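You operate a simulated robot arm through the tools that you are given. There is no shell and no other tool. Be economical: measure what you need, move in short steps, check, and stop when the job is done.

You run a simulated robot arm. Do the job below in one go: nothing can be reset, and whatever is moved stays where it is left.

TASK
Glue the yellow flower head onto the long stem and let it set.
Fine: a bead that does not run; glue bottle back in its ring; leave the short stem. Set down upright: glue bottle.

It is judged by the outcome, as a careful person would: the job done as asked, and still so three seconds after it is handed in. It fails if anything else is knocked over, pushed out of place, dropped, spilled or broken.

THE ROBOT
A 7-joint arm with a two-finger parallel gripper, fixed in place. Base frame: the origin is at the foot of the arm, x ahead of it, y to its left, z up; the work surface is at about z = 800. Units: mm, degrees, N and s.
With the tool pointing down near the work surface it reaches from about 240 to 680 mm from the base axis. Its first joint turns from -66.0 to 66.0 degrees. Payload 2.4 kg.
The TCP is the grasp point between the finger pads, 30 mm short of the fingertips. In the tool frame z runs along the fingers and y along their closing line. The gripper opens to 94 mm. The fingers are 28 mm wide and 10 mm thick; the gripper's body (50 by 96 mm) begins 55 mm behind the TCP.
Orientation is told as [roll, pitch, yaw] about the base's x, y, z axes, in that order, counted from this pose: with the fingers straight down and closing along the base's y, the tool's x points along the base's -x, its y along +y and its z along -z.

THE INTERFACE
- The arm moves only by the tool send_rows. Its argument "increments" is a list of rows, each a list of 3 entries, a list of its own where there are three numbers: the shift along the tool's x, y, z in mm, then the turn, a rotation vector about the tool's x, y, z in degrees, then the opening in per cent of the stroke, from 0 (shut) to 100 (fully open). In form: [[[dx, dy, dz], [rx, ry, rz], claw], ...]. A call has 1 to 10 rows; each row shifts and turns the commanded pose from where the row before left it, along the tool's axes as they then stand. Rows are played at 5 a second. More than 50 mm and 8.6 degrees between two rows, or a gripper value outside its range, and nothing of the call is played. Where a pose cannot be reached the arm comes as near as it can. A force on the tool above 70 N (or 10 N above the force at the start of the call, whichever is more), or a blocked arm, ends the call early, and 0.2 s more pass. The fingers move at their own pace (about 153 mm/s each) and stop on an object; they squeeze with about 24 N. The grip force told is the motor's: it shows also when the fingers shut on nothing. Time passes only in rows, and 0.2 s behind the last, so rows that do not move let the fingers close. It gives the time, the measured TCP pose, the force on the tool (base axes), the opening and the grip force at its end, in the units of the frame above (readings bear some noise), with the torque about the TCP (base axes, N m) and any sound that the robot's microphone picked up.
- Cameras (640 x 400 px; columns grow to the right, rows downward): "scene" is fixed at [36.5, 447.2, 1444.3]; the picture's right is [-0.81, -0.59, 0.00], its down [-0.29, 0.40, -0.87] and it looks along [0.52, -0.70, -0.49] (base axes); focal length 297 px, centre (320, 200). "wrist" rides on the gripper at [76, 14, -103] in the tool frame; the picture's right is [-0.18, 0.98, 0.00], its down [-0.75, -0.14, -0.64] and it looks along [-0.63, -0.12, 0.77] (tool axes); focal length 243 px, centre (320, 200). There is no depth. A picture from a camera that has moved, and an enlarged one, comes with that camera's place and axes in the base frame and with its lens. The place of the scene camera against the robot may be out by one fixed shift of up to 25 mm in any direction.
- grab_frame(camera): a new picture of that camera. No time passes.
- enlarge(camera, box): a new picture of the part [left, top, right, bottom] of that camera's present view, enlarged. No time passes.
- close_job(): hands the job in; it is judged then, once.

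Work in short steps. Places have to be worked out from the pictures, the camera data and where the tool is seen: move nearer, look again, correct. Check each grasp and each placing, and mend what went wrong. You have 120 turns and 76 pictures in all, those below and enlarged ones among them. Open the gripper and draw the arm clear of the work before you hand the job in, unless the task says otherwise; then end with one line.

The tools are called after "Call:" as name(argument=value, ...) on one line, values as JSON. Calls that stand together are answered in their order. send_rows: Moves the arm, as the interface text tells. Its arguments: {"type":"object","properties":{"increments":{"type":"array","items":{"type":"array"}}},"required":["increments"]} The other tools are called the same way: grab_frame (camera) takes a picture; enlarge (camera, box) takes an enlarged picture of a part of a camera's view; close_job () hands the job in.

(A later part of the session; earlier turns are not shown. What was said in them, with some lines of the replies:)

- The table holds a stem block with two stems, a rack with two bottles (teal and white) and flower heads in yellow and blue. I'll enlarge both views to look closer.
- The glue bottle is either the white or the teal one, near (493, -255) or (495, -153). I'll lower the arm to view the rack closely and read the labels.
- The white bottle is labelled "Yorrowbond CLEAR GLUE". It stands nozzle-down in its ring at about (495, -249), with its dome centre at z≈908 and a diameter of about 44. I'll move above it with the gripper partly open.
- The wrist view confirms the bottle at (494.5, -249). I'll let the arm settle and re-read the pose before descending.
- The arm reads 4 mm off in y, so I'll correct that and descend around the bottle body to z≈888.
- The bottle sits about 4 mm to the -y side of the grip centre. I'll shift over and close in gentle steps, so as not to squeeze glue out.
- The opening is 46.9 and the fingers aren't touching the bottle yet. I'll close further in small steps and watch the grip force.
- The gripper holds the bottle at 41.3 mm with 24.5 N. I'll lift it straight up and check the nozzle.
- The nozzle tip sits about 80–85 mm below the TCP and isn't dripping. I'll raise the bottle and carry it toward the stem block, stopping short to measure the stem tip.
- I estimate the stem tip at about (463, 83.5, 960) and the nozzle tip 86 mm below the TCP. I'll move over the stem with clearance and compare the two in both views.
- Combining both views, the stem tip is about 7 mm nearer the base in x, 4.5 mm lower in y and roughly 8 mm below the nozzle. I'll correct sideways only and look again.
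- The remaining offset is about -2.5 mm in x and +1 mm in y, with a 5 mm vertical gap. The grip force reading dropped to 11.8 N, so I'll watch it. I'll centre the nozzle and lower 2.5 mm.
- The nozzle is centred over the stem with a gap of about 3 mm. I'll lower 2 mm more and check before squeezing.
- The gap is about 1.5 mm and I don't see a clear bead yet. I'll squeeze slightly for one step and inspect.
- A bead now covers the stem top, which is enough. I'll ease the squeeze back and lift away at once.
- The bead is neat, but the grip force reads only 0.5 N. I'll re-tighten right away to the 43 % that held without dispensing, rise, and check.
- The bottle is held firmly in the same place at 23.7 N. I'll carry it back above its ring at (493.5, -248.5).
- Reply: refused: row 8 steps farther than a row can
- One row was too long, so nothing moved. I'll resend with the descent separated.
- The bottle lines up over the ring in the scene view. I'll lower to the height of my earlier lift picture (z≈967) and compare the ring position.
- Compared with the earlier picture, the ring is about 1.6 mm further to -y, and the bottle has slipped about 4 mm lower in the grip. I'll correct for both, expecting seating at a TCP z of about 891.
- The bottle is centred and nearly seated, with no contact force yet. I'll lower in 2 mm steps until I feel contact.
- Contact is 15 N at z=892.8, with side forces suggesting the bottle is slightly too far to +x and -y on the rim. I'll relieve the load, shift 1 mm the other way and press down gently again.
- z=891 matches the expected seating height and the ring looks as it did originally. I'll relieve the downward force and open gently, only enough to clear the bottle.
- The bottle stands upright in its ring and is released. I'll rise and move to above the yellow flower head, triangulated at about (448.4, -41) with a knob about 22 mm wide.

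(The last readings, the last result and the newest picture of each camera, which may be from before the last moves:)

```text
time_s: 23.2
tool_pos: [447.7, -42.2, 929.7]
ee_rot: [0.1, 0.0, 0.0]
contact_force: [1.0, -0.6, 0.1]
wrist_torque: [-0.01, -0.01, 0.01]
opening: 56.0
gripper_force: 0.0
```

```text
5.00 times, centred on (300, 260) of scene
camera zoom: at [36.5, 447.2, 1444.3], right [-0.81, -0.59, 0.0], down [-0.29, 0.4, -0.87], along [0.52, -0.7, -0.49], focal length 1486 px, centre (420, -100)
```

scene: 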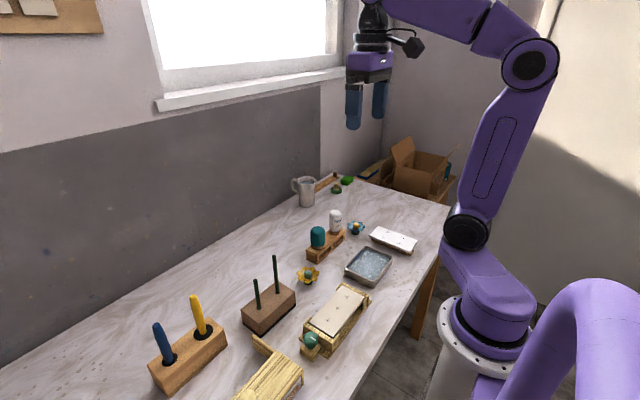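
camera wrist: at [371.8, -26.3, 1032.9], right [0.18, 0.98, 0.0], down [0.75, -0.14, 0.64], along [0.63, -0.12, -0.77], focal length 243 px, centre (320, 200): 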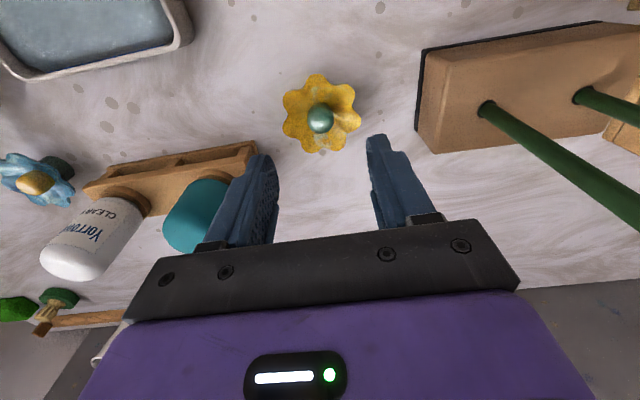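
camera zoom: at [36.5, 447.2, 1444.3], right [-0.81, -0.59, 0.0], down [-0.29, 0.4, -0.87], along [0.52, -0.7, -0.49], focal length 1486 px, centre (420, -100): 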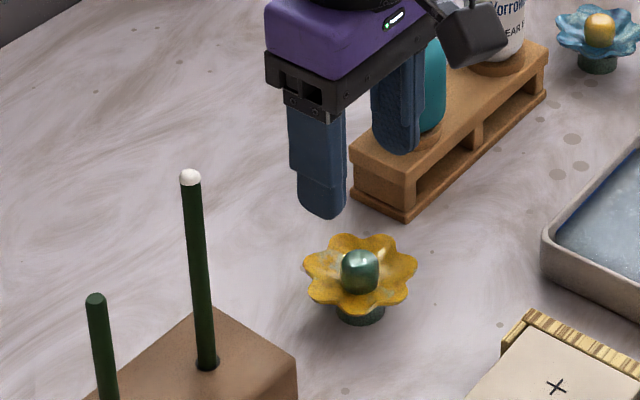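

The knob is confirmed at (448.4, -41), centre z≈837. I'll narrow the opening to about 36 mm and descend so the fingertips stop near the knob top, then look.

Call:
send_rows(increments=[[[-0.5, 1, 20], [0, 0, 0], 40], [[0, 0, 20], [0, 0, 0], 40], [[0, 0, 14], [0, 0, 0], 40], [[0, 0, 0], [0, 0, 0], 40]])

Call:
enlarge(camera="wrist", box=[240, 70, 400, 190])

Call:
enlarge(camera="scene", box=[280, 240, 340, 290])

```text
time_s: 24.2
tool_pos: [447.8, -40.6, 876.2]
ee_rot: [0.0, 0.0, 0.0]
contact_force: [-0.6, -0.4, -0.6]
wrist_torque: [-0.01, -0.01, -0.02]
opening: 37.5
gripper_force: 0.0
```

```text
3.33 times, centred on (320, 130) of wrist
camera zoom: at [371.4, -25.1, 978.9], right [0.18, 0.98, 0.0], down [0.75, -0.14, 0.64], along [0.63, -0.12, -0.77], focal length 809 px, centre (320, 433)
```

zoom: 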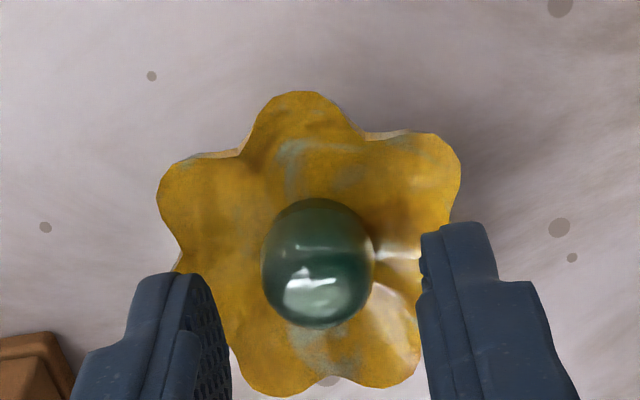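

```text
8.00 times, centred on (310, 265) of scene
camera zoom: at [36.5, 447.2, 1444.3], right [-0.81, -0.59, 0.0], down [-0.29, 0.4, -0.87], along [0.52, -0.7, -0.49], focal length 2377 px, centre (400, -320)
```

zoom: 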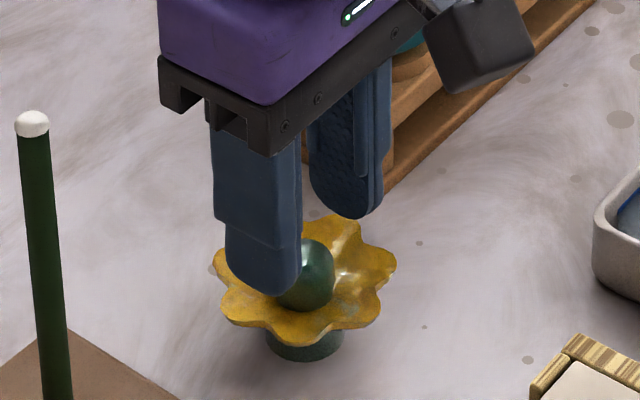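

The fingers straddle the knob nicely. I'll descend 10 mm more in small steps while watching the force, then close.

Call:
send_rows(increments=[[[0.8, 0.5, 4], [0, 0, 0], 40], [[0, 0, 3], [0, 0, 0], 40], [[0, 0, 3], [0, 0, 0], 40]])

Call:
enlarge(camera="scene", box=[280, 240, 340, 290])

```text
time_s: 25.0
tool_pos: [447.6, -39.4, 866.7]
ee_rot: [0.0, -0.1, -0.1]
contact_force: [0.8, 0.0, -0.4]
wrist_torque: [0.0, 0.03, -0.01]
opening: 37.4
gripper_force: 0.0
```

```text
8.00 times, centred on (310, 265) of scene
camera zoom: at [36.5, 447.2, 1444.3], right [-0.81, -0.59, 0.0], down [-0.29, 0.4, -0.87], along [0.52, -0.7, -0.49], focal length 2377 px, centre (400, -320)
```

zoom: 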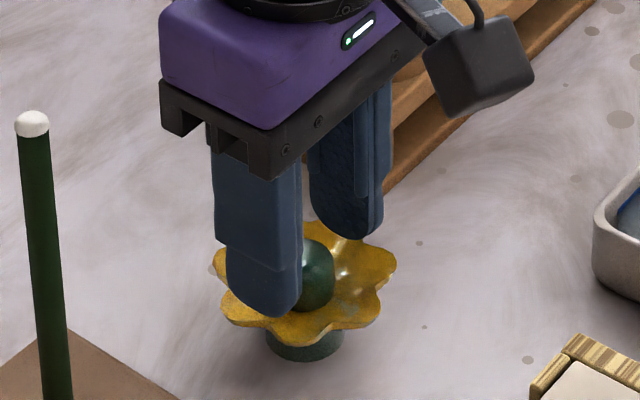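

No contact force, and the tips reach well down the knob. I'll close on it.

Call:
send_rows(increments=[[[0, 0, 0], [0, 0, 0], 30], [[0, 0, 0], [0, 0, 0], 25], [[0, 0, 0], [0, 0, 0], 18], [[0, 0, 0], [0, 0, 0], 15]])

Call:
enlarge(camera="wrist", box=[240, 70, 400, 190])

```text
time_s: 26.0
tool_pos: [447.9, -40.5, 867.8]
ee_rot: [0.0, -0.1, 0.1]
contact_force: [-0.8, -0.1, 0.4]
wrist_torque: [-0.04, -0.03, 0.01]
opening: 21.6
gripper_force: 23.6
```

```text
3.33 times, centred on (320, 130) of wrist
camera zoom: at [370.7, -24.3, 969.8], right [0.18, 0.98, 0.0], down [0.75, -0.14, 0.64], along [0.63, -0.12, -0.77], focal length 809 px, centre (320, 433)
```

zoom: 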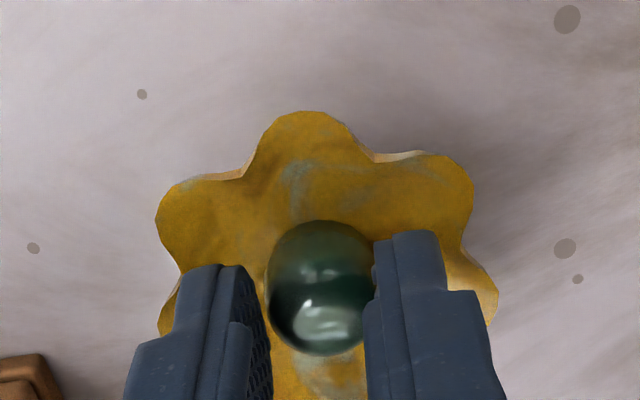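

The knob is gripped at 21.6 mm with 23.6 N. I'll lift straight up and check the hold.

Call:
send_rows(increments=[[[0, 0, -10], [0, 0, 0], 15], [[0, 0, -30], [0, 0, 0], 15], [[0, 0, -45], [0, 0, 0], 15], [[0, 0, -45], [0, 0, 0], 15], [[0, 0, -45], [0, 0, 0], 15], [[0, 0, -40], [0, 0, 0], 15]])

Call:
enlarge(camera="scene", box=[260, 160, 350, 270])

```text
time_s: 27.4
tool_pos: [446.6, -41.8, 1083.3]
ee_rot: [0.1, 0.0, 0.0]
contact_force: [0.3, -0.6, -0.5]
wrist_torque: [-0.06, 0.0, -0.03]
opening: 21.9
gripper_force: 24.4
```

```text
3.64 times, centred on (305, 215) of scene
camera zoom: at [36.5, 447.2, 1444.3], right [-0.81, -0.59, 0.0], down [-0.29, 0.4, -0.87], along [0.52, -0.7, -0.49], focal length 1080 px, centre (374, 146)
```

zoom: 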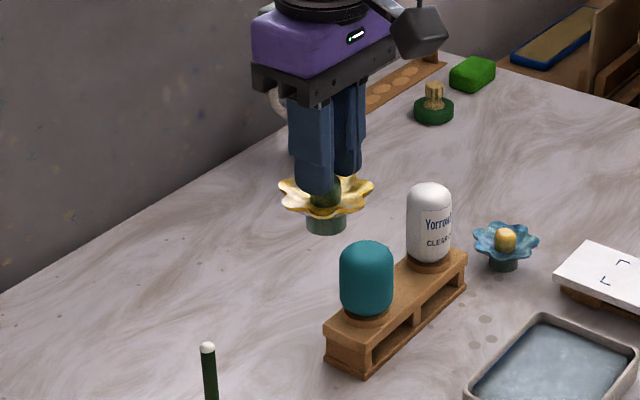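

The flower head is level and firmly held, with the calyx bottom about 68 mm below the TCP. I'll move above the stem at about (458, 80), staying well clear in height.

Call:
send_rows(increments=[[[-4, 41, 0], [0, 0, 0], 15], [[-4, 41, 0], [0, 0, 0], 15], [[-4, 40, 0], [0, 0, 0], 15], [[0, 0, 0], [0, 0, 0], 15]])

Call:
enlarge(camera="scene", box=[260, 200, 320, 280])

Call:
enlarge(camera="wrist", box=[240, 60, 400, 180])

```text
time_s: 28.4
tool_pos: [461.2, 83.8, 1082.8]
ee_rot: [0.0, 0.0, 0.1]
contact_force: [-0.4, -0.8, -0.4]
wrist_torque: [0.01, 0.0, 0.0]
opening: 21.8
gripper_force: 24.0
```

```text
5.00 times, centred on (290, 240) of scene
camera zoom: at [36.5, 447.2, 1444.3], right [-0.81, -0.59, 0.0], down [-0.29, 0.4, -0.87], along [0.52, -0.7, -0.49], focal length 1486 px, centre (470, 0)
```

zoom: 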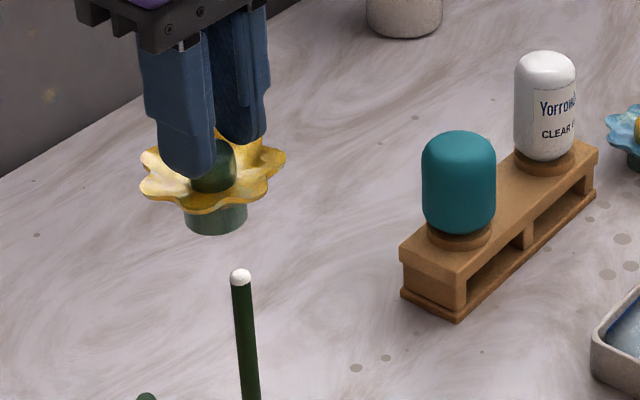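

```text
3.33 times, centred on (320, 120) of wrist
camera zoom: at [383.9, 98.9, 1186.0], right [0.18, 0.98, 0.0], down [0.75, -0.14, 0.64], along [0.63, -0.12, -0.77], focal length 809 px, centre (320, 467)
```

zoom: 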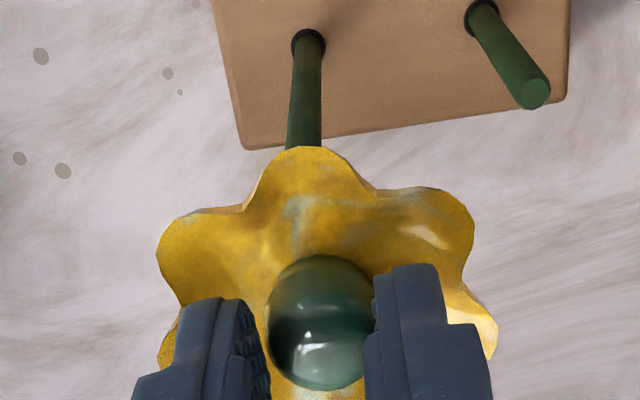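

The calyx is still about 8–10 mm to the image-left of the stem in the scene view. Estimates from both cameras average to about -5.5 mm in x and -5 mm in y. I'll correct that, lower to roughly 8 mm above the bead, and look again.

Call:
send_rows(increments=[[[5.5, -5, 0], [0, 0, 0], 15], [[0, 0, 12], [0, 0, 0], 15], [[0, 0, 5], [0, 0, 0], 15], [[0, 0, 0], [0, 0, 0], 15]])

Call:
enlarge(camera="scene", box=[270, 220, 318, 270])

Call:
enlarge(camera="wrist", box=[240, 60, 400, 180])

```text
time_s: 29.4
tool_pos: [454.8, 77.1, 1066.0]
ee_rot: [0.0, 0.0, 0.1]
contact_force: [-0.3, -0.6, -0.3]
wrist_torque: [0.01, -0.02, 0.01]
opening: 21.4
gripper_force: 24.3
```

```text
8.00 times, centred on (294, 245) of scene
camera zoom: at [36.5, 447.2, 1444.3], right [-0.81, -0.59, 0.0], down [-0.29, 0.4, -0.87], along [0.52, -0.7, -0.49], focal length 2377 px, centre (528, -160)
```

zoom: 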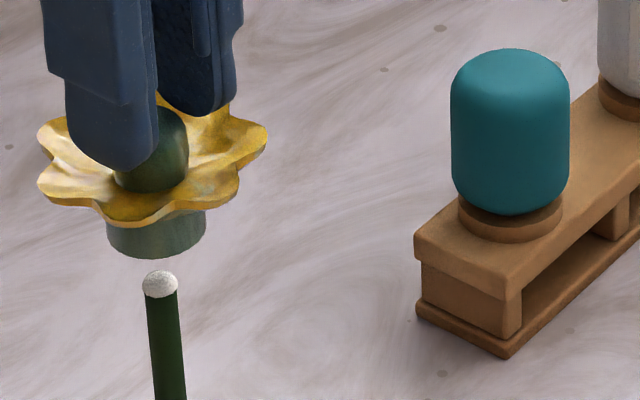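

```text
3.33 times, centred on (320, 120) of wrist
camera zoom: at [377.8, 92.4, 1169.1], right [0.18, 0.98, 0.0], down [0.75, -0.14, 0.64], along [0.63, -0.12, -0.77], focal length 809 px, centre (320, 467)
```

zoom: 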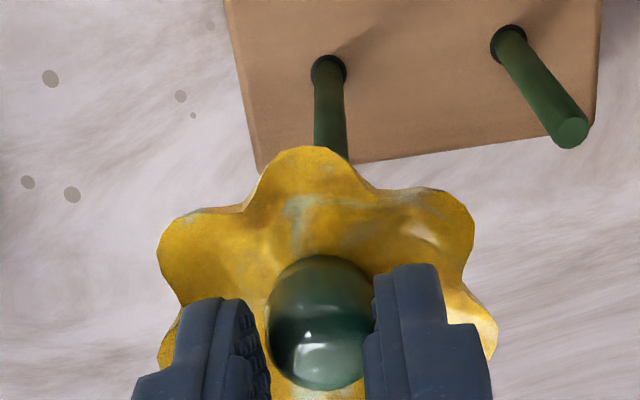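

The calyx is aligned to within 0.5 mm along the scene camera's right axis, and the wrist view suggests +1.2 mm in y. The gap to the stem top is about 16 mm, so I'll trim sideways and lower 11 mm.

Call:
send_rows(increments=[[[0.6, 1.2, 5], [0, 0, 0], 15], [[0, 0, 6], [0, 0, 0], 15], [[0, 0, 0], [0, 0, 0], 15]])

Call:
enlarge(camera="scene", box=[270, 230, 306, 260])

```text
time_s: 30.2
tool_pos: [454.7, 78.9, 1055.0]
ee_rot: [-0.1, 0.0, 0.0]
contact_force: [0.2, 0.2, -0.8]
wrist_torque: [-0.01, 0.02, -0.03]
opening: 21.5
gripper_force: 23.5
```

```text
13.33 times, centred on (288, 245) of scene
camera zoom: at [36.5, 447.2, 1444.3], right [-0.81, -0.59, 0.0], down [-0.29, 0.4, -0.87], along [0.52, -0.7, -0.49], focal length 3961 px, centre (747, -400)
```

zoom: 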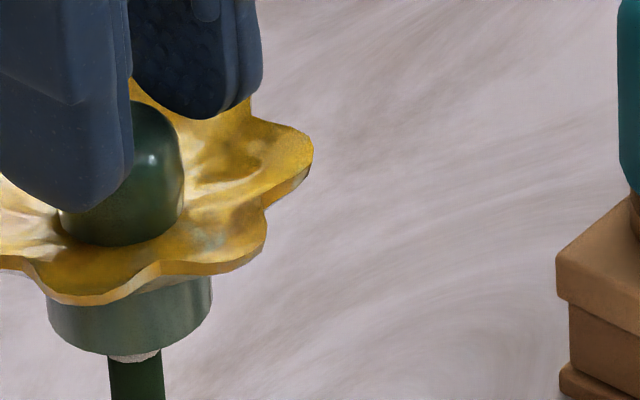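

The alignment is good and the calyx edge is just over the bead. I'll lower in small steps and watch for contact.

Call:
send_rows(increments=[[[0, 0, 1.5], [0, 0, 0], 15], [[0, 0, 1.5], [0, 0, 0], 15]])

```text
time_s: 30.8
tool_pos: [453.6, 79.0, 1050.8]
ee_rot: [0.0, 0.1, 0.0]
contact_force: [0.3, -0.3, 0.1]
wrist_torque: [0.02, 0.03, 0.02]
opening: 21.6
gripper_force: 24.3
```

Call:
send_rows(increments=[[[0, 0, 1.5], [0, 0, 0], 15], [[0, 0, 1], [0, 0, 0], 15]])

Call:
enlarge(camera="scene", box=[270, 235, 306, 265])

```text
time_s: 31.4
tool_pos: [454.0, 78.3, 1049.0]
ee_rot: [0.0, 0.1, -0.1]
contact_force: [-0.4, -0.8, 0.0]
wrist_torque: [-0.01, 0.01, 0.01]
opening: 21.5
gripper_force: 24.3
```

```text
13.33 times, centred on (288, 250) of scene
camera zoom: at [36.5, 447.2, 1444.3], right [-0.81, -0.59, 0.0], down [-0.29, 0.4, -0.87], along [0.52, -0.7, -0.49], focal length 3961 px, centre (747, -467)
```

zoom: 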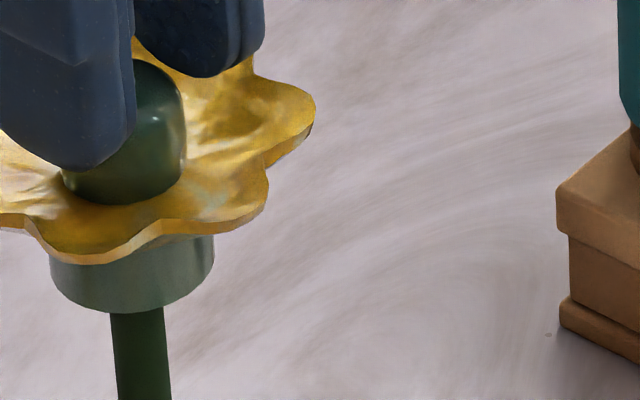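

The bead is now hidden but there's still no contact force. I'll keep going in 1 mm steps.

Call:
send_rows(increments=[[[0, 0, 1], [0, 0, 0], 15], [[0, 0, 1], [0, 0, 0], 15]])

```text
time_s: 32.0
tool_pos: [453.9, 78.6, 1047.5]
ee_rot: [0.0, 0.0, 0.0]
contact_force: [0.3, -0.5, -0.5]
wrist_torque: [0.01, -0.01, 0.0]
opening: 21.4
gripper_force: 24.3
```

Call:
send_rows(increments=[[[0, 0, 1], [0, 0, 0], 15], [[0, 0, 1], [0, 0, 0], 15]])

Call:
enlarge(camera="wrist", box=[240, 60, 400, 180])

```text
time_s: 32.6
tool_pos: [455.1, 78.8, 1044.5]
ee_rot: [0.0, 0.0, 0.0]
contact_force: [1.1, -0.2, -0.1]
wrist_torque: [-0.01, -0.05, -0.01]
opening: 21.2
gripper_force: 23.5
```

```text
3.33 times, centred on (320, 120) of wrist
camera zoom: at [377.0, 94.1, 1148.0], right [0.18, 0.98, 0.0], down [0.75, -0.14, 0.64], along [0.63, -0.12, -0.77], focal length 809 px, centre (320, 467)
```

zoom: 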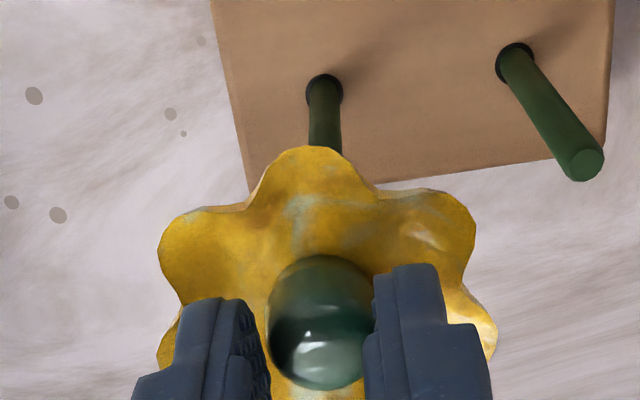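

Alignment in y is good and there's still no contact. I'll continue down in 1 mm steps.

Call:
send_rows(increments=[[[0, 0, 1], [0, 0, 0], 15], [[0, 0, 1], [0, 0, 0], 15]])

```text
time_s: 33.2
tool_pos: [453.6, 78.2, 1043.6]
ee_rot: [0.1, 0.0, 0.0]
contact_force: [-1.0, 0.1, -0.3]
wrist_torque: [-0.04, -0.03, 0.03]
opening: 21.3
gripper_force: 23.8
```

Call:
send_rows(increments=[[[0, 0, 1], [0, 0, 0], 15], [[0, 0, 1], [0, 0, 0], 15]])

Call:
enlarge(camera="scene", box=[260, 230, 320, 290])

```text
time_s: 33.8
tool_pos: [453.9, 78.8, 1041.6]
ee_rot: [0.1, 0.0, 0.1]
contact_force: [0.4, 0.1, -0.9]
wrist_torque: [0.02, -0.01, 0.04]
opening: 21.5
gripper_force: 24.2
```

```text
6.67 times, centred on (290, 260) of scene
camera zoom: at [36.5, 447.2, 1444.3], right [-0.81, -0.59, 0.0], down [-0.29, 0.4, -0.87], along [0.52, -0.7, -0.49], focal length 1981 px, centre (520, -200)
```

zoom: 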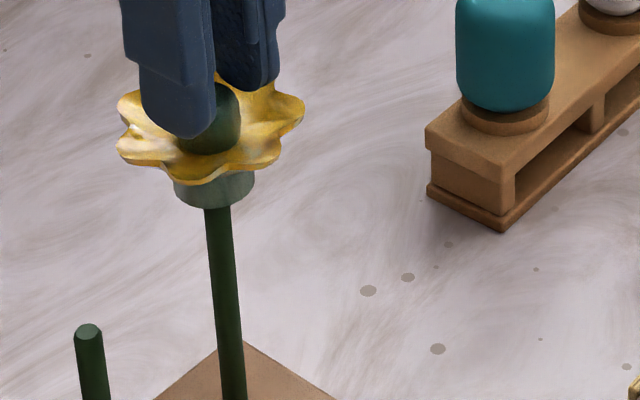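

No contact, so the calyx must be a hollow socket and the stem is well centred in it. I'll continue down.

Call:
send_rows(increments=[[[0, 0, 1], [0, 0, 0], 15], [[0, 0, 1], [0, 0, 0], 15], [[0, 0, 1], [0, 0, 0], 15]])

```text
time_s: 34.6
tool_pos: [453.0, 78.4, 1037.9]
ee_rot: [0.0, 0.0, -0.1]
contact_force: [-0.3, -0.1, 0.5]
wrist_torque: [0.04, -0.01, 0.03]
opening: 21.2
gripper_force: 24.3
```

Call:
send_rows(increments=[[[0, 0, 1], [0, 0, 0], 15], [[0, 0, 1], [0, 0, 0], 15]])

Call:
enlarge(camera="scene", box=[260, 230, 320, 290])

```text
time_s: 35.2
tool_pos: [453.9, 78.0, 1036.3]
ee_rot: [0.0, 0.0, 0.0]
contact_force: [0.3, -0.8, 0.0]
wrist_torque: [0.01, 0.03, 0.0]
opening: 21.5
gripper_force: 23.8
```

```text
6.67 times, centred on (290, 260) of scene
camera zoom: at [36.5, 447.2, 1444.3], right [-0.81, -0.59, 0.0], down [-0.29, 0.4, -0.87], along [0.52, -0.7, -0.49], focal length 1981 px, centre (520, -200)
```

zoom: 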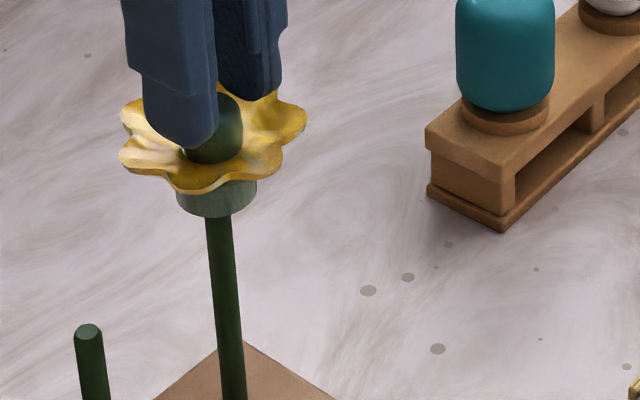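

The stem is still centred, with no contact yet. I'll continue down.

Call:
send_rows(increments=[[[0, 0, 1], [0, 0, 0], 15], [[0, 0, 1], [0, 0, 0], 15], [[0, 0, 1], [0, 0, 0], 15]])

```text
time_s: 36.0
tool_pos: [454.3, 79.3, 1032.6]
ee_rot: [0.0, 0.0, 0.1]
contact_force: [-0.1, -0.2, -0.7]
wrist_torque: [-0.01, -0.01, -0.01]
opening: 21.3
gripper_force: 24.4
```

Call:
send_rows(increments=[[[0, 0, 1], [0, 0, 0], 15], [[0, 0, 1], [0, 0, 0], 15]])

Call:
enlarge(camera="wrist", box=[220, 60, 420, 200])

```text
time_s: 36.6
tool_pos: [453.4, 79.3, 1031.0]
ee_rot: [0.1, 0.0, 0.0]
contact_force: [0.2, -0.8, -0.7]
wrist_torque: [0.02, -0.04, -0.01]
opening: 21.5
gripper_force: 24.4
```

```text
2.86 times, centred on (320, 130) of wrist
camera zoom: at [376.6, 94.8, 1134.0], right [0.18, 0.98, 0.0], down [0.75, -0.14, 0.64], along [0.63, -0.12, -0.77], focal length 693 px, centre (320, 400)
```

zoom: 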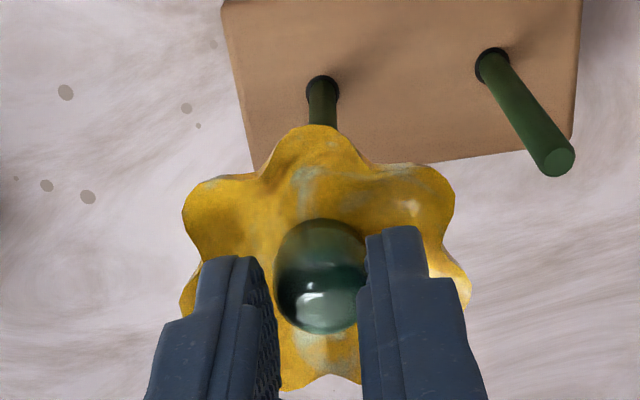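

Still aligned, with the stem now inside the socket. I'll continue down until contact.

Call:
send_rows(increments=[[[0, 0, 1], [0, 0, 0], 15], [[0, 0, 1], [0, 0, 0], 15]])

```text
time_s: 37.2
tool_pos: [452.7, 79.4, 1028.7]
ee_rot: [0.0, -0.1, 0.0]
contact_force: [0.5, 0.5, 12.5]
wrist_torque: [-0.02, -0.02, 0.04]
opening: 21.2
gripper_force: 24.1
```

Contact at 12.5 N with near-zero torque, so the stem is seated squarely. I'll hold still to let the glue set.

Call:
send_rows(increments=[[[0, 0, -0.5], [0, 0, 0], 15], [[0, 0, 0], [0, 0, 0], 15], [[0, 0, 0], [0, 0, 0], 15], [[0, 0, 0], [0, 0, 0], 15], [[0, 0, 0], [0, 0, 0], 15], [[0, 0, 0], [0, 0, 0], 15], [[0, 0, 0], [0, 0, 0], 15], [[0, 0, 0], [0, 0, 0], 15], [[0, 0, 0], [0, 0, 0], 15], [[0, 0, 0], [0, 0, 0], 15]])

Call:
enlarge(camera="scene", box=[260, 230, 320, 290])

```text
time_s: 39.4
tool_pos: [451.7, 78.7, 1029.7]
ee_rot: [-0.1, 0.1, 0.0]
contact_force: [-0.4, 0.8, -0.5]
wrist_torque: [0.0, 0.03, -0.01]
opening: 21.4
gripper_force: 24.1
```

```text
6.67 times, centred on (290, 260) of scene
camera zoom: at [36.5, 447.2, 1444.3], right [-0.81, -0.59, 0.0], down [-0.29, 0.4, -0.87], along [0.52, -0.7, -0.49], focal length 1981 px, centre (520, -200)
```

zoom: 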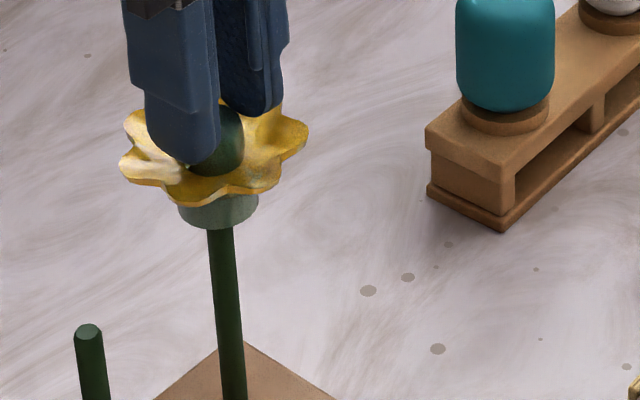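

Backing off 0.5 mm removed the contact force, so I'll press that 0.5 mm back in and keep holding.

Call:
send_rows(increments=[[[0, 0, 0.5], [0, 0, 0], 15], [[0, 0, 0], [0, 0, 0], 15], [[0, 0, 0], [0, 0, 0], 15], [[0, 0, 0], [0, 0, 0], 15], [[0, 0, 0], [0, 0, 0], 15], [[0, 0, 0], [0, 0, 0], 15], [[0, 0, 0], [0, 0, 0], 15], [[0, 0, 0], [0, 0, 0], 15], [[0, 0, 0], [0, 0, 0], 15], [[0, 0, 0], [0, 0, 0], 15]])

```text
time_s: 41.6
tool_pos: [453.1, 79.6, 1030.0]
ee_rot: [0.0, -0.1, 0.0]
contact_force: [0.7, -0.3, 5.8]
wrist_torque: [0.05, -0.02, -0.01]
opening: 21.5
gripper_force: 24.0
```

A light 5.8 N contact is a good level, so I'll continue holding.

Call:
send_rows(increments=[[[0, 0, 0], [0, 0, 0], 15], [[0, 0, 0], [0, 0, 0], 15], [[0, 0, 0], [0, 0, 0], 15], [[0, 0, 0], [0, 0, 0], 15], [[0, 0, 0], [0, 0, 0], 15], [[0, 0, 0], [0, 0, 0], 15], [[0, 0, 0], [0, 0, 0], 15], [[0, 0, 0], [0, 0, 0], 15], [[0, 0, 0], [0, 0, 0], 15], [[0, 0, 0], [0, 0, 0], 15]])

Call:
send_rows(increments=[[[0, 0, 0], [0, 0, 0], 15], [[0, 0, 0], [0, 0, 0], 15], [[0, 0, 0], [0, 0, 0], 15], [[0, 0, 0], [0, 0, 0], 15], [[0, 0, 0], [0, 0, 0], 15], [[0, 0, 0], [0, 0, 0], 15], [[0, 0, 0], [0, 0, 0], 15], [[0, 0, 0], [0, 0, 0], 15], [[0, 0, 0], [0, 0, 0], 15], [[0, 0, 0], [0, 0, 0], 15]])

Call:
send_rows(increments=[[[0, 0, 0], [0, 0, 0], 15], [[0, 0, 0], [0, 0, 0], 15], [[0, 0, 0], [0, 0, 0], 15], [[0, 0, 0], [0, 0, 0], 15], [[0, 0, 0], [0, 0, 0], 15], [[0, 0, 0], [0, 0, 0], 15], [[0, 0, 0], [0, 0, 0], 15], [[0, 0, 0], [0, 0, 0], 15], [[0, 0, 0], [0, 0, 0], 15], [[0, 0, 0], [0, 0, 0], 15]])

Call:
send_rows(increments=[[[0, 0, 0], [0, 0, 0], 15], [[0, 0, 0], [0, 0, 0], 15], [[0, 0, 0], [0, 0, 0], 15], [[0, 0, 0], [0, 0, 0], 15], [[0, 0, 0], [0, 0, 0], 15], [[0, 0, 0], [0, 0, 0], 15], [[0, 0, 0], [0, 0, 0], 15], [[0, 0, 0], [0, 0, 0], 15], [[0, 0, 0], [0, 0, 0], 15], [[0, 0, 0], [0, 0, 0], 15]])

Call:
send_rows(increments=[[[0, 0, 0], [0, 0, 0], 15], [[0, 0, 0], [0, 0, 0], 15], [[0, 0, 0], [0, 0, 0], 15], [[0, 0, 0], [0, 0, 0], 15], [[0, 0, 0], [0, 0, 0], 15], [[0, 0, 0], [0, 0, 0], 15], [[0, 0, 0], [0, 0, 0], 15], [[0, 0, 0], [0, 0, 0], 15], [[0, 0, 0], [0, 0, 0], 15], [[0, 0, 0], [0, 0, 0], 15]])

Call:
send_rows(increments=[[[0, 0, 0], [0, 0, 0], 15], [[0, 0, 0], [0, 0, 0], 15], [[0, 0, 0], [0, 0, 0], 15], [[0, 0, 0], [0, 0, 0], 15], [[0, 0, 0], [0, 0, 0], 15], [[0, 0, 0], [0, 0, 0], 15], [[0, 0, 0], [0, 0, 0], 15], [[0, 0, 0], [0, 0, 0], 15], [[0, 0, 0], [0, 0, 0], 15], [[0, 0, 0], [0, 0, 0], 15]])

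```text
time_s: 43.8
tool_pos: [454.0, 77.8, 1029.8]
ee_rot: [0.0, 0.0, 0.0]
contact_force: [0.0, 0.1, 3.7]
wrist_torque: [0.01, 0.0, -0.02]
opening: 20.9
gripper_force: 23.4
```

```text
time_s: 46.0
tool_pos: [453.9, 79.0, 1029.1]
ee_rot: [0.1, 0.0, 0.0]
contact_force: [-0.6, 0.2, 3.0]
wrist_torque: [0.0, -0.02, -0.02]
opening: 20.9
gripper_force: 23.8
```

```text
time_s: 48.2
tool_pos: [453.5, 79.1, 1028.3]
ee_rot: [0.0, 0.0, 0.1]
contact_force: [0.0, 0.2, 1.9]
wrist_torque: [-0.02, 0.0, -0.01]
opening: 20.9
gripper_force: 24.4
```

```text
time_s: 50.4
tool_pos: [453.2, 78.1, 1029.0]
ee_rot: [0.0, 0.0, 0.1]
contact_force: [-0.3, -0.5, 1.2]
wrist_torque: [0.02, 0.01, -0.01]
opening: 21.2
gripper_force: 24.3
```

```text
time_s: 52.6
tool_pos: [453.0, 78.9, 1029.5]
ee_rot: [0.0, 0.0, -0.1]
contact_force: [-0.1, 0.2, 0.3]
wrist_torque: [-0.01, 0.0, 0.0]
opening: 20.7
gripper_force: 23.7
```

```text
time_s: 54.8
tool_pos: [452.5, 78.8, 1030.0]
ee_rot: [0.1, 0.1, 0.0]
contact_force: [-0.1, -0.4, 0.3]
wrist_torque: [0.01, 0.02, -0.02]
opening: 20.9
gripper_force: 24.3
```

The contact has relaxed gently and nothing has moved over about 17 s. I'll hold longer for a safe set.

Call:
send_rows(increments=[[[0, 0, 0], [0, 0, 0], 15], [[0, 0, 0], [0, 0, 0], 15], [[0, 0, 0], [0, 0, 0], 15], [[0, 0, 0], [0, 0, 0], 15], [[0, 0, 0], [0, 0, 0], 15], [[0, 0, 0], [0, 0, 0], 15], [[0, 0, 0], [0, 0, 0], 15], [[0, 0, 0], [0, 0, 0], 15], [[0, 0, 0], [0, 0, 0], 15], [[0, 0, 0], [0, 0, 0], 15]])

Call:
send_rows(increments=[[[0, 0, 0], [0, 0, 0], 15], [[0, 0, 0], [0, 0, 0], 15], [[0, 0, 0], [0, 0, 0], 15], [[0, 0, 0], [0, 0, 0], 15], [[0, 0, 0], [0, 0, 0], 15], [[0, 0, 0], [0, 0, 0], 15], [[0, 0, 0], [0, 0, 0], 15], [[0, 0, 0], [0, 0, 0], 15], [[0, 0, 0], [0, 0, 0], 15], [[0, 0, 0], [0, 0, 0], 15]])

Call:
send_rows(increments=[[[0, 0, 0], [0, 0, 0], 15], [[0, 0, 0], [0, 0, 0], 15], [[0, 0, 0], [0, 0, 0], 15], [[0, 0, 0], [0, 0, 0], 15], [[0, 0, 0], [0, 0, 0], 15], [[0, 0, 0], [0, 0, 0], 15], [[0, 0, 0], [0, 0, 0], 15], [[0, 0, 0], [0, 0, 0], 15], [[0, 0, 0], [0, 0, 0], 15], [[0, 0, 0], [0, 0, 0], 15]])

Call:
send_rows(increments=[[[0, 0, 0], [0, 0, 0], 15], [[0, 0, 0], [0, 0, 0], 15], [[0, 0, 0], [0, 0, 0], 15], [[0, 0, 0], [0, 0, 0], 15], [[0, 0, 0], [0, 0, 0], 15], [[0, 0, 0], [0, 0, 0], 15], [[0, 0, 0], [0, 0, 0], 15], [[0, 0, 0], [0, 0, 0], 15], [[0, 0, 0], [0, 0, 0], 15], [[0, 0, 0], [0, 0, 0], 15]])

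Call:
send_rows(increments=[[[0, 0, 0], [0, 0, 0], 15], [[0, 0, 0], [0, 0, 0], 15], [[0, 0, 0], [0, 0, 0], 15], [[0, 0, 0], [0, 0, 0], 15], [[0, 0, 0], [0, 0, 0], 15], [[0, 0, 0], [0, 0, 0], 15], [[0, 0, 0], [0, 0, 0], 15], [[0, 0, 0], [0, 0, 0], 15], [[0, 0, 0], [0, 0, 0], 15], [[0, 0, 0], [0, 0, 0], 15]])

Call:
send_rows(increments=[[[0, 0, 0], [0, 0, 0], 15], [[0, 0, 0], [0, 0, 0], 15], [[0, 0, 0], [0, 0, 0], 15], [[0, 0, 0], [0, 0, 0], 15], [[0, 0, 0], [0, 0, 0], 15], [[0, 0, 0], [0, 0, 0], 15], [[0, 0, 0], [0, 0, 0], 15], [[0, 0, 0], [0, 0, 0], 15], [[0, 0, 0], [0, 0, 0], 15], [[0, 0, 0], [0, 0, 0], 15]])

Call:
enlarge(camera="scene", box=[260, 230, 320, 290])

```text
time_s: 57.0
tool_pos: [452.8, 79.2, 1029.5]
ee_rot: [-0.1, 0.0, 0.0]
contact_force: [-1.0, 0.1, 0.5]
wrist_torque: [-0.02, 0.0, -0.02]
opening: 21.0
gripper_force: 23.8
```

```text
time_s: 59.2
tool_pos: [453.3, 77.8, 1029.0]
ee_rot: [0.0, 0.0, 0.0]
contact_force: [0.8, -0.1, 0.6]
wrist_torque: [-0.02, -0.04, 0.0]
opening: 21.1
gripper_force: 24.4
```

```text
time_s: 61.4
tool_pos: [453.1, 77.3, 1030.0]
ee_rot: [0.0, 0.0, 0.0]
contact_force: [-0.7, 0.4, -0.4]
wrist_torque: [-0.01, -0.01, 0.01]
opening: 20.8
gripper_force: 24.2
```

```text
time_s: 63.6
tool_pos: [454.0, 77.9, 1028.9]
ee_rot: [0.0, 0.0, 0.0]
contact_force: [0.6, 0.2, 1.0]
wrist_torque: [0.0, -0.01, 0.01]
opening: 20.8
gripper_force: 24.0
```

```text
time_s: 65.8
tool_pos: [454.3, 78.6, 1029.5]
ee_rot: [0.0, 0.0, 0.0]
contact_force: [-0.1, 0.3, 1.1]
wrist_torque: [0.01, -0.01, -0.03]
opening: 21.1
gripper_force: 24.2
```

```text
time_s: 68.0
tool_pos: [452.8, 79.7, 1029.7]
ee_rot: [0.0, 0.0, 0.0]
contact_force: [-0.1, 0.8, -0.2]
wrist_torque: [-0.03, 0.02, 0.03]
opening: 20.9
gripper_force: 23.3
```

```text
6.67 times, centred on (290, 260) of scene
camera zoom: at [36.5, 447.2, 1444.3], right [-0.81, -0.59, 0.0], down [-0.29, 0.4, -0.87], along [0.52, -0.7, -0.49], focal length 1981 px, centre (520, -200)
```

zoom: 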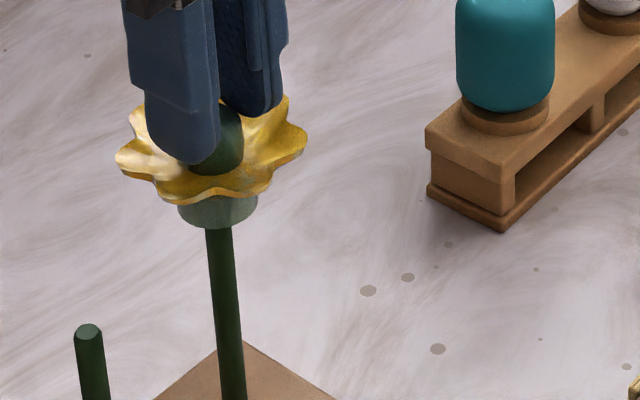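

The glue has been held about 30 s with the head level on the stem. I'll open gently and check that the flower stays before withdrawing.

Call:
send_rows(increments=[[[0, 0, 0], [0, 0, 0], 23], [[0, 0, 0], [0, 0, 0], 27], [[0, 0, 0], [0, 0, 0], 38], [[0, 0, 0], [0, 0, 0], 38]])

Call:
enlarge(camera="scene", box=[260, 230, 320, 290])

Call:
enlarge(camera="wrist", box=[220, 60, 420, 200])

```text
time_s: 69.0
tool_pos: [454.2, 78.9, 1028.9]
ee_rot: [-0.1, 0.0, 0.0]
contact_force: [-0.2, -0.5, -0.2]
wrist_torque: [-0.01, -0.04, -0.01]
opening: 35.4
gripper_force: 0.1
```

```text
6.67 times, centred on (290, 260) of scene
camera zoom: at [36.5, 447.2, 1444.3], right [-0.81, -0.59, 0.0], down [-0.29, 0.4, -0.87], along [0.52, -0.7, -0.49], focal length 1981 px, centre (520, -200)
```

zoom: 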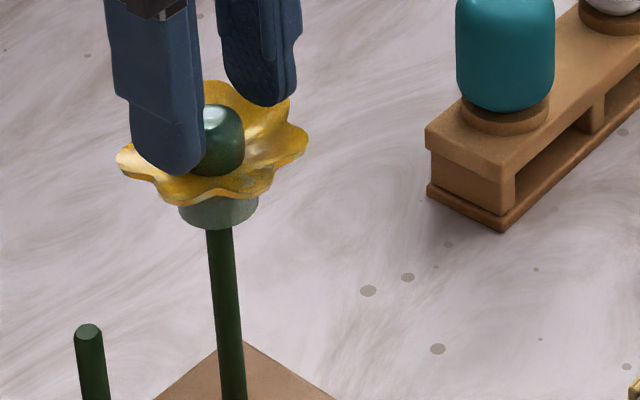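

```text
2.86 times, centred on (320, 130) of wrist
camera zoom: at [376.6, 93.7, 1132.0], right [0.18, 0.98, 0.0], down [0.75, -0.14, 0.64], along [0.63, -0.12, -0.77], focal length 693 px, centre (320, 400)
```

zoom: 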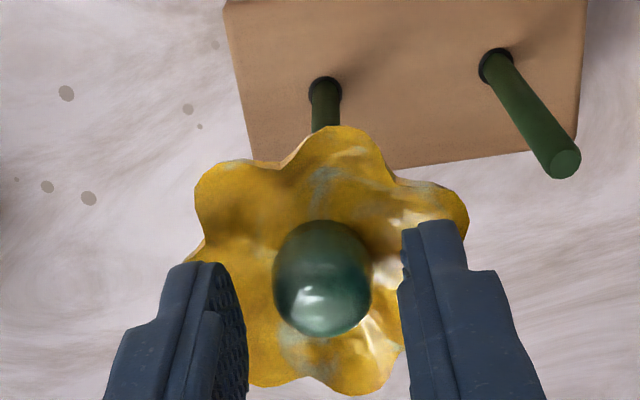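

The flower stays upright, unmoved and centred. I'll rise straight up until clear and draw back toward the base.

Call:
send_rows(increments=[[[0, 0, -10], [0, 0, 0], 38], [[0, 0, -20], [0, 0, 0], 38], [[0, 0, -40], [0, 0, 0], 45], [[0, 0, -45], [0, 0, 0], 60], [[0, 0, -45], [0, 0, 0], 80], [[25, -30, -25], [0, 0, 0], 100], [[25, -30, -25], [0, 0, 0], 100], [[25, -30, 0], [0, 0, 0], 100], [[25, -30, 0], [0, 0, 0], 100]])

Call:
enlarge(camera="scene", box=[230, 190, 390, 340])

Call:
grab_frame(camera="scene")

```text
time_s: 71.0
tool_pos: [354.6, -41.9, 1237.9]
ee_rot: [0.0, 0.0, 0.0]
contact_force: [-0.2, -0.2, -0.5]
wrist_torque: [0.01, -0.01, -0.01]
opening: 94.1
gripper_force: 0.0
```

```text
2.67 times, centred on (310, 265) of scene
camera zoom: at [36.5, 447.2, 1444.3], right [-0.81, -0.59, 0.0], down [-0.29, 0.4, -0.87], along [0.52, -0.7, -0.49], focal length 792 px, centre (347, 27)
```

zoom: 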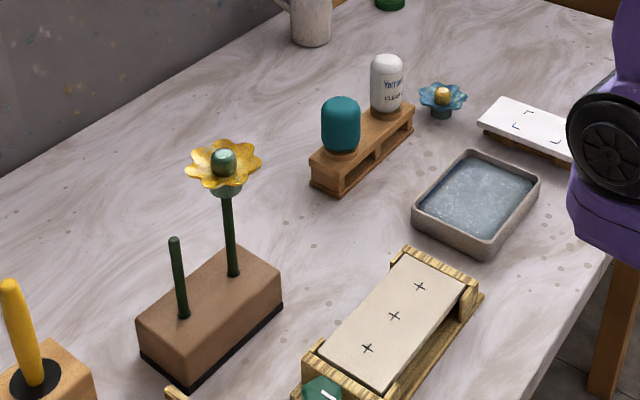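

```text
13 pictures are left
```

scene: 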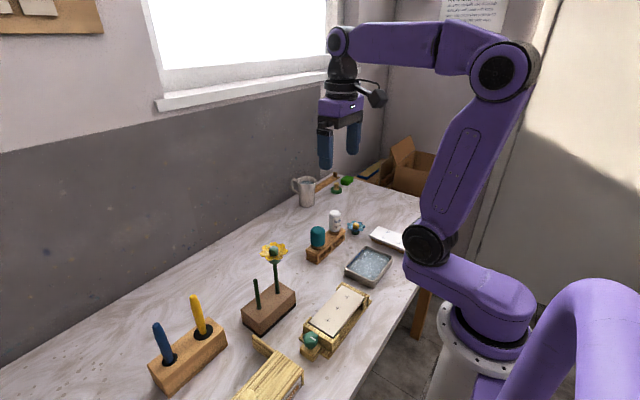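

The yellow head sits on the long stem, the bottle is upright in its ring, the short stem is untouched, and the arm is clear with the gripper open. I'm handing the job in.

Call:
close_job()

```text
The job is handed in.
```

The yellow flower head is glued upright on the long stem, held about 30 s to set; the bead did not run, the glue bottle is upright in its ring, and the short stem is untouched.
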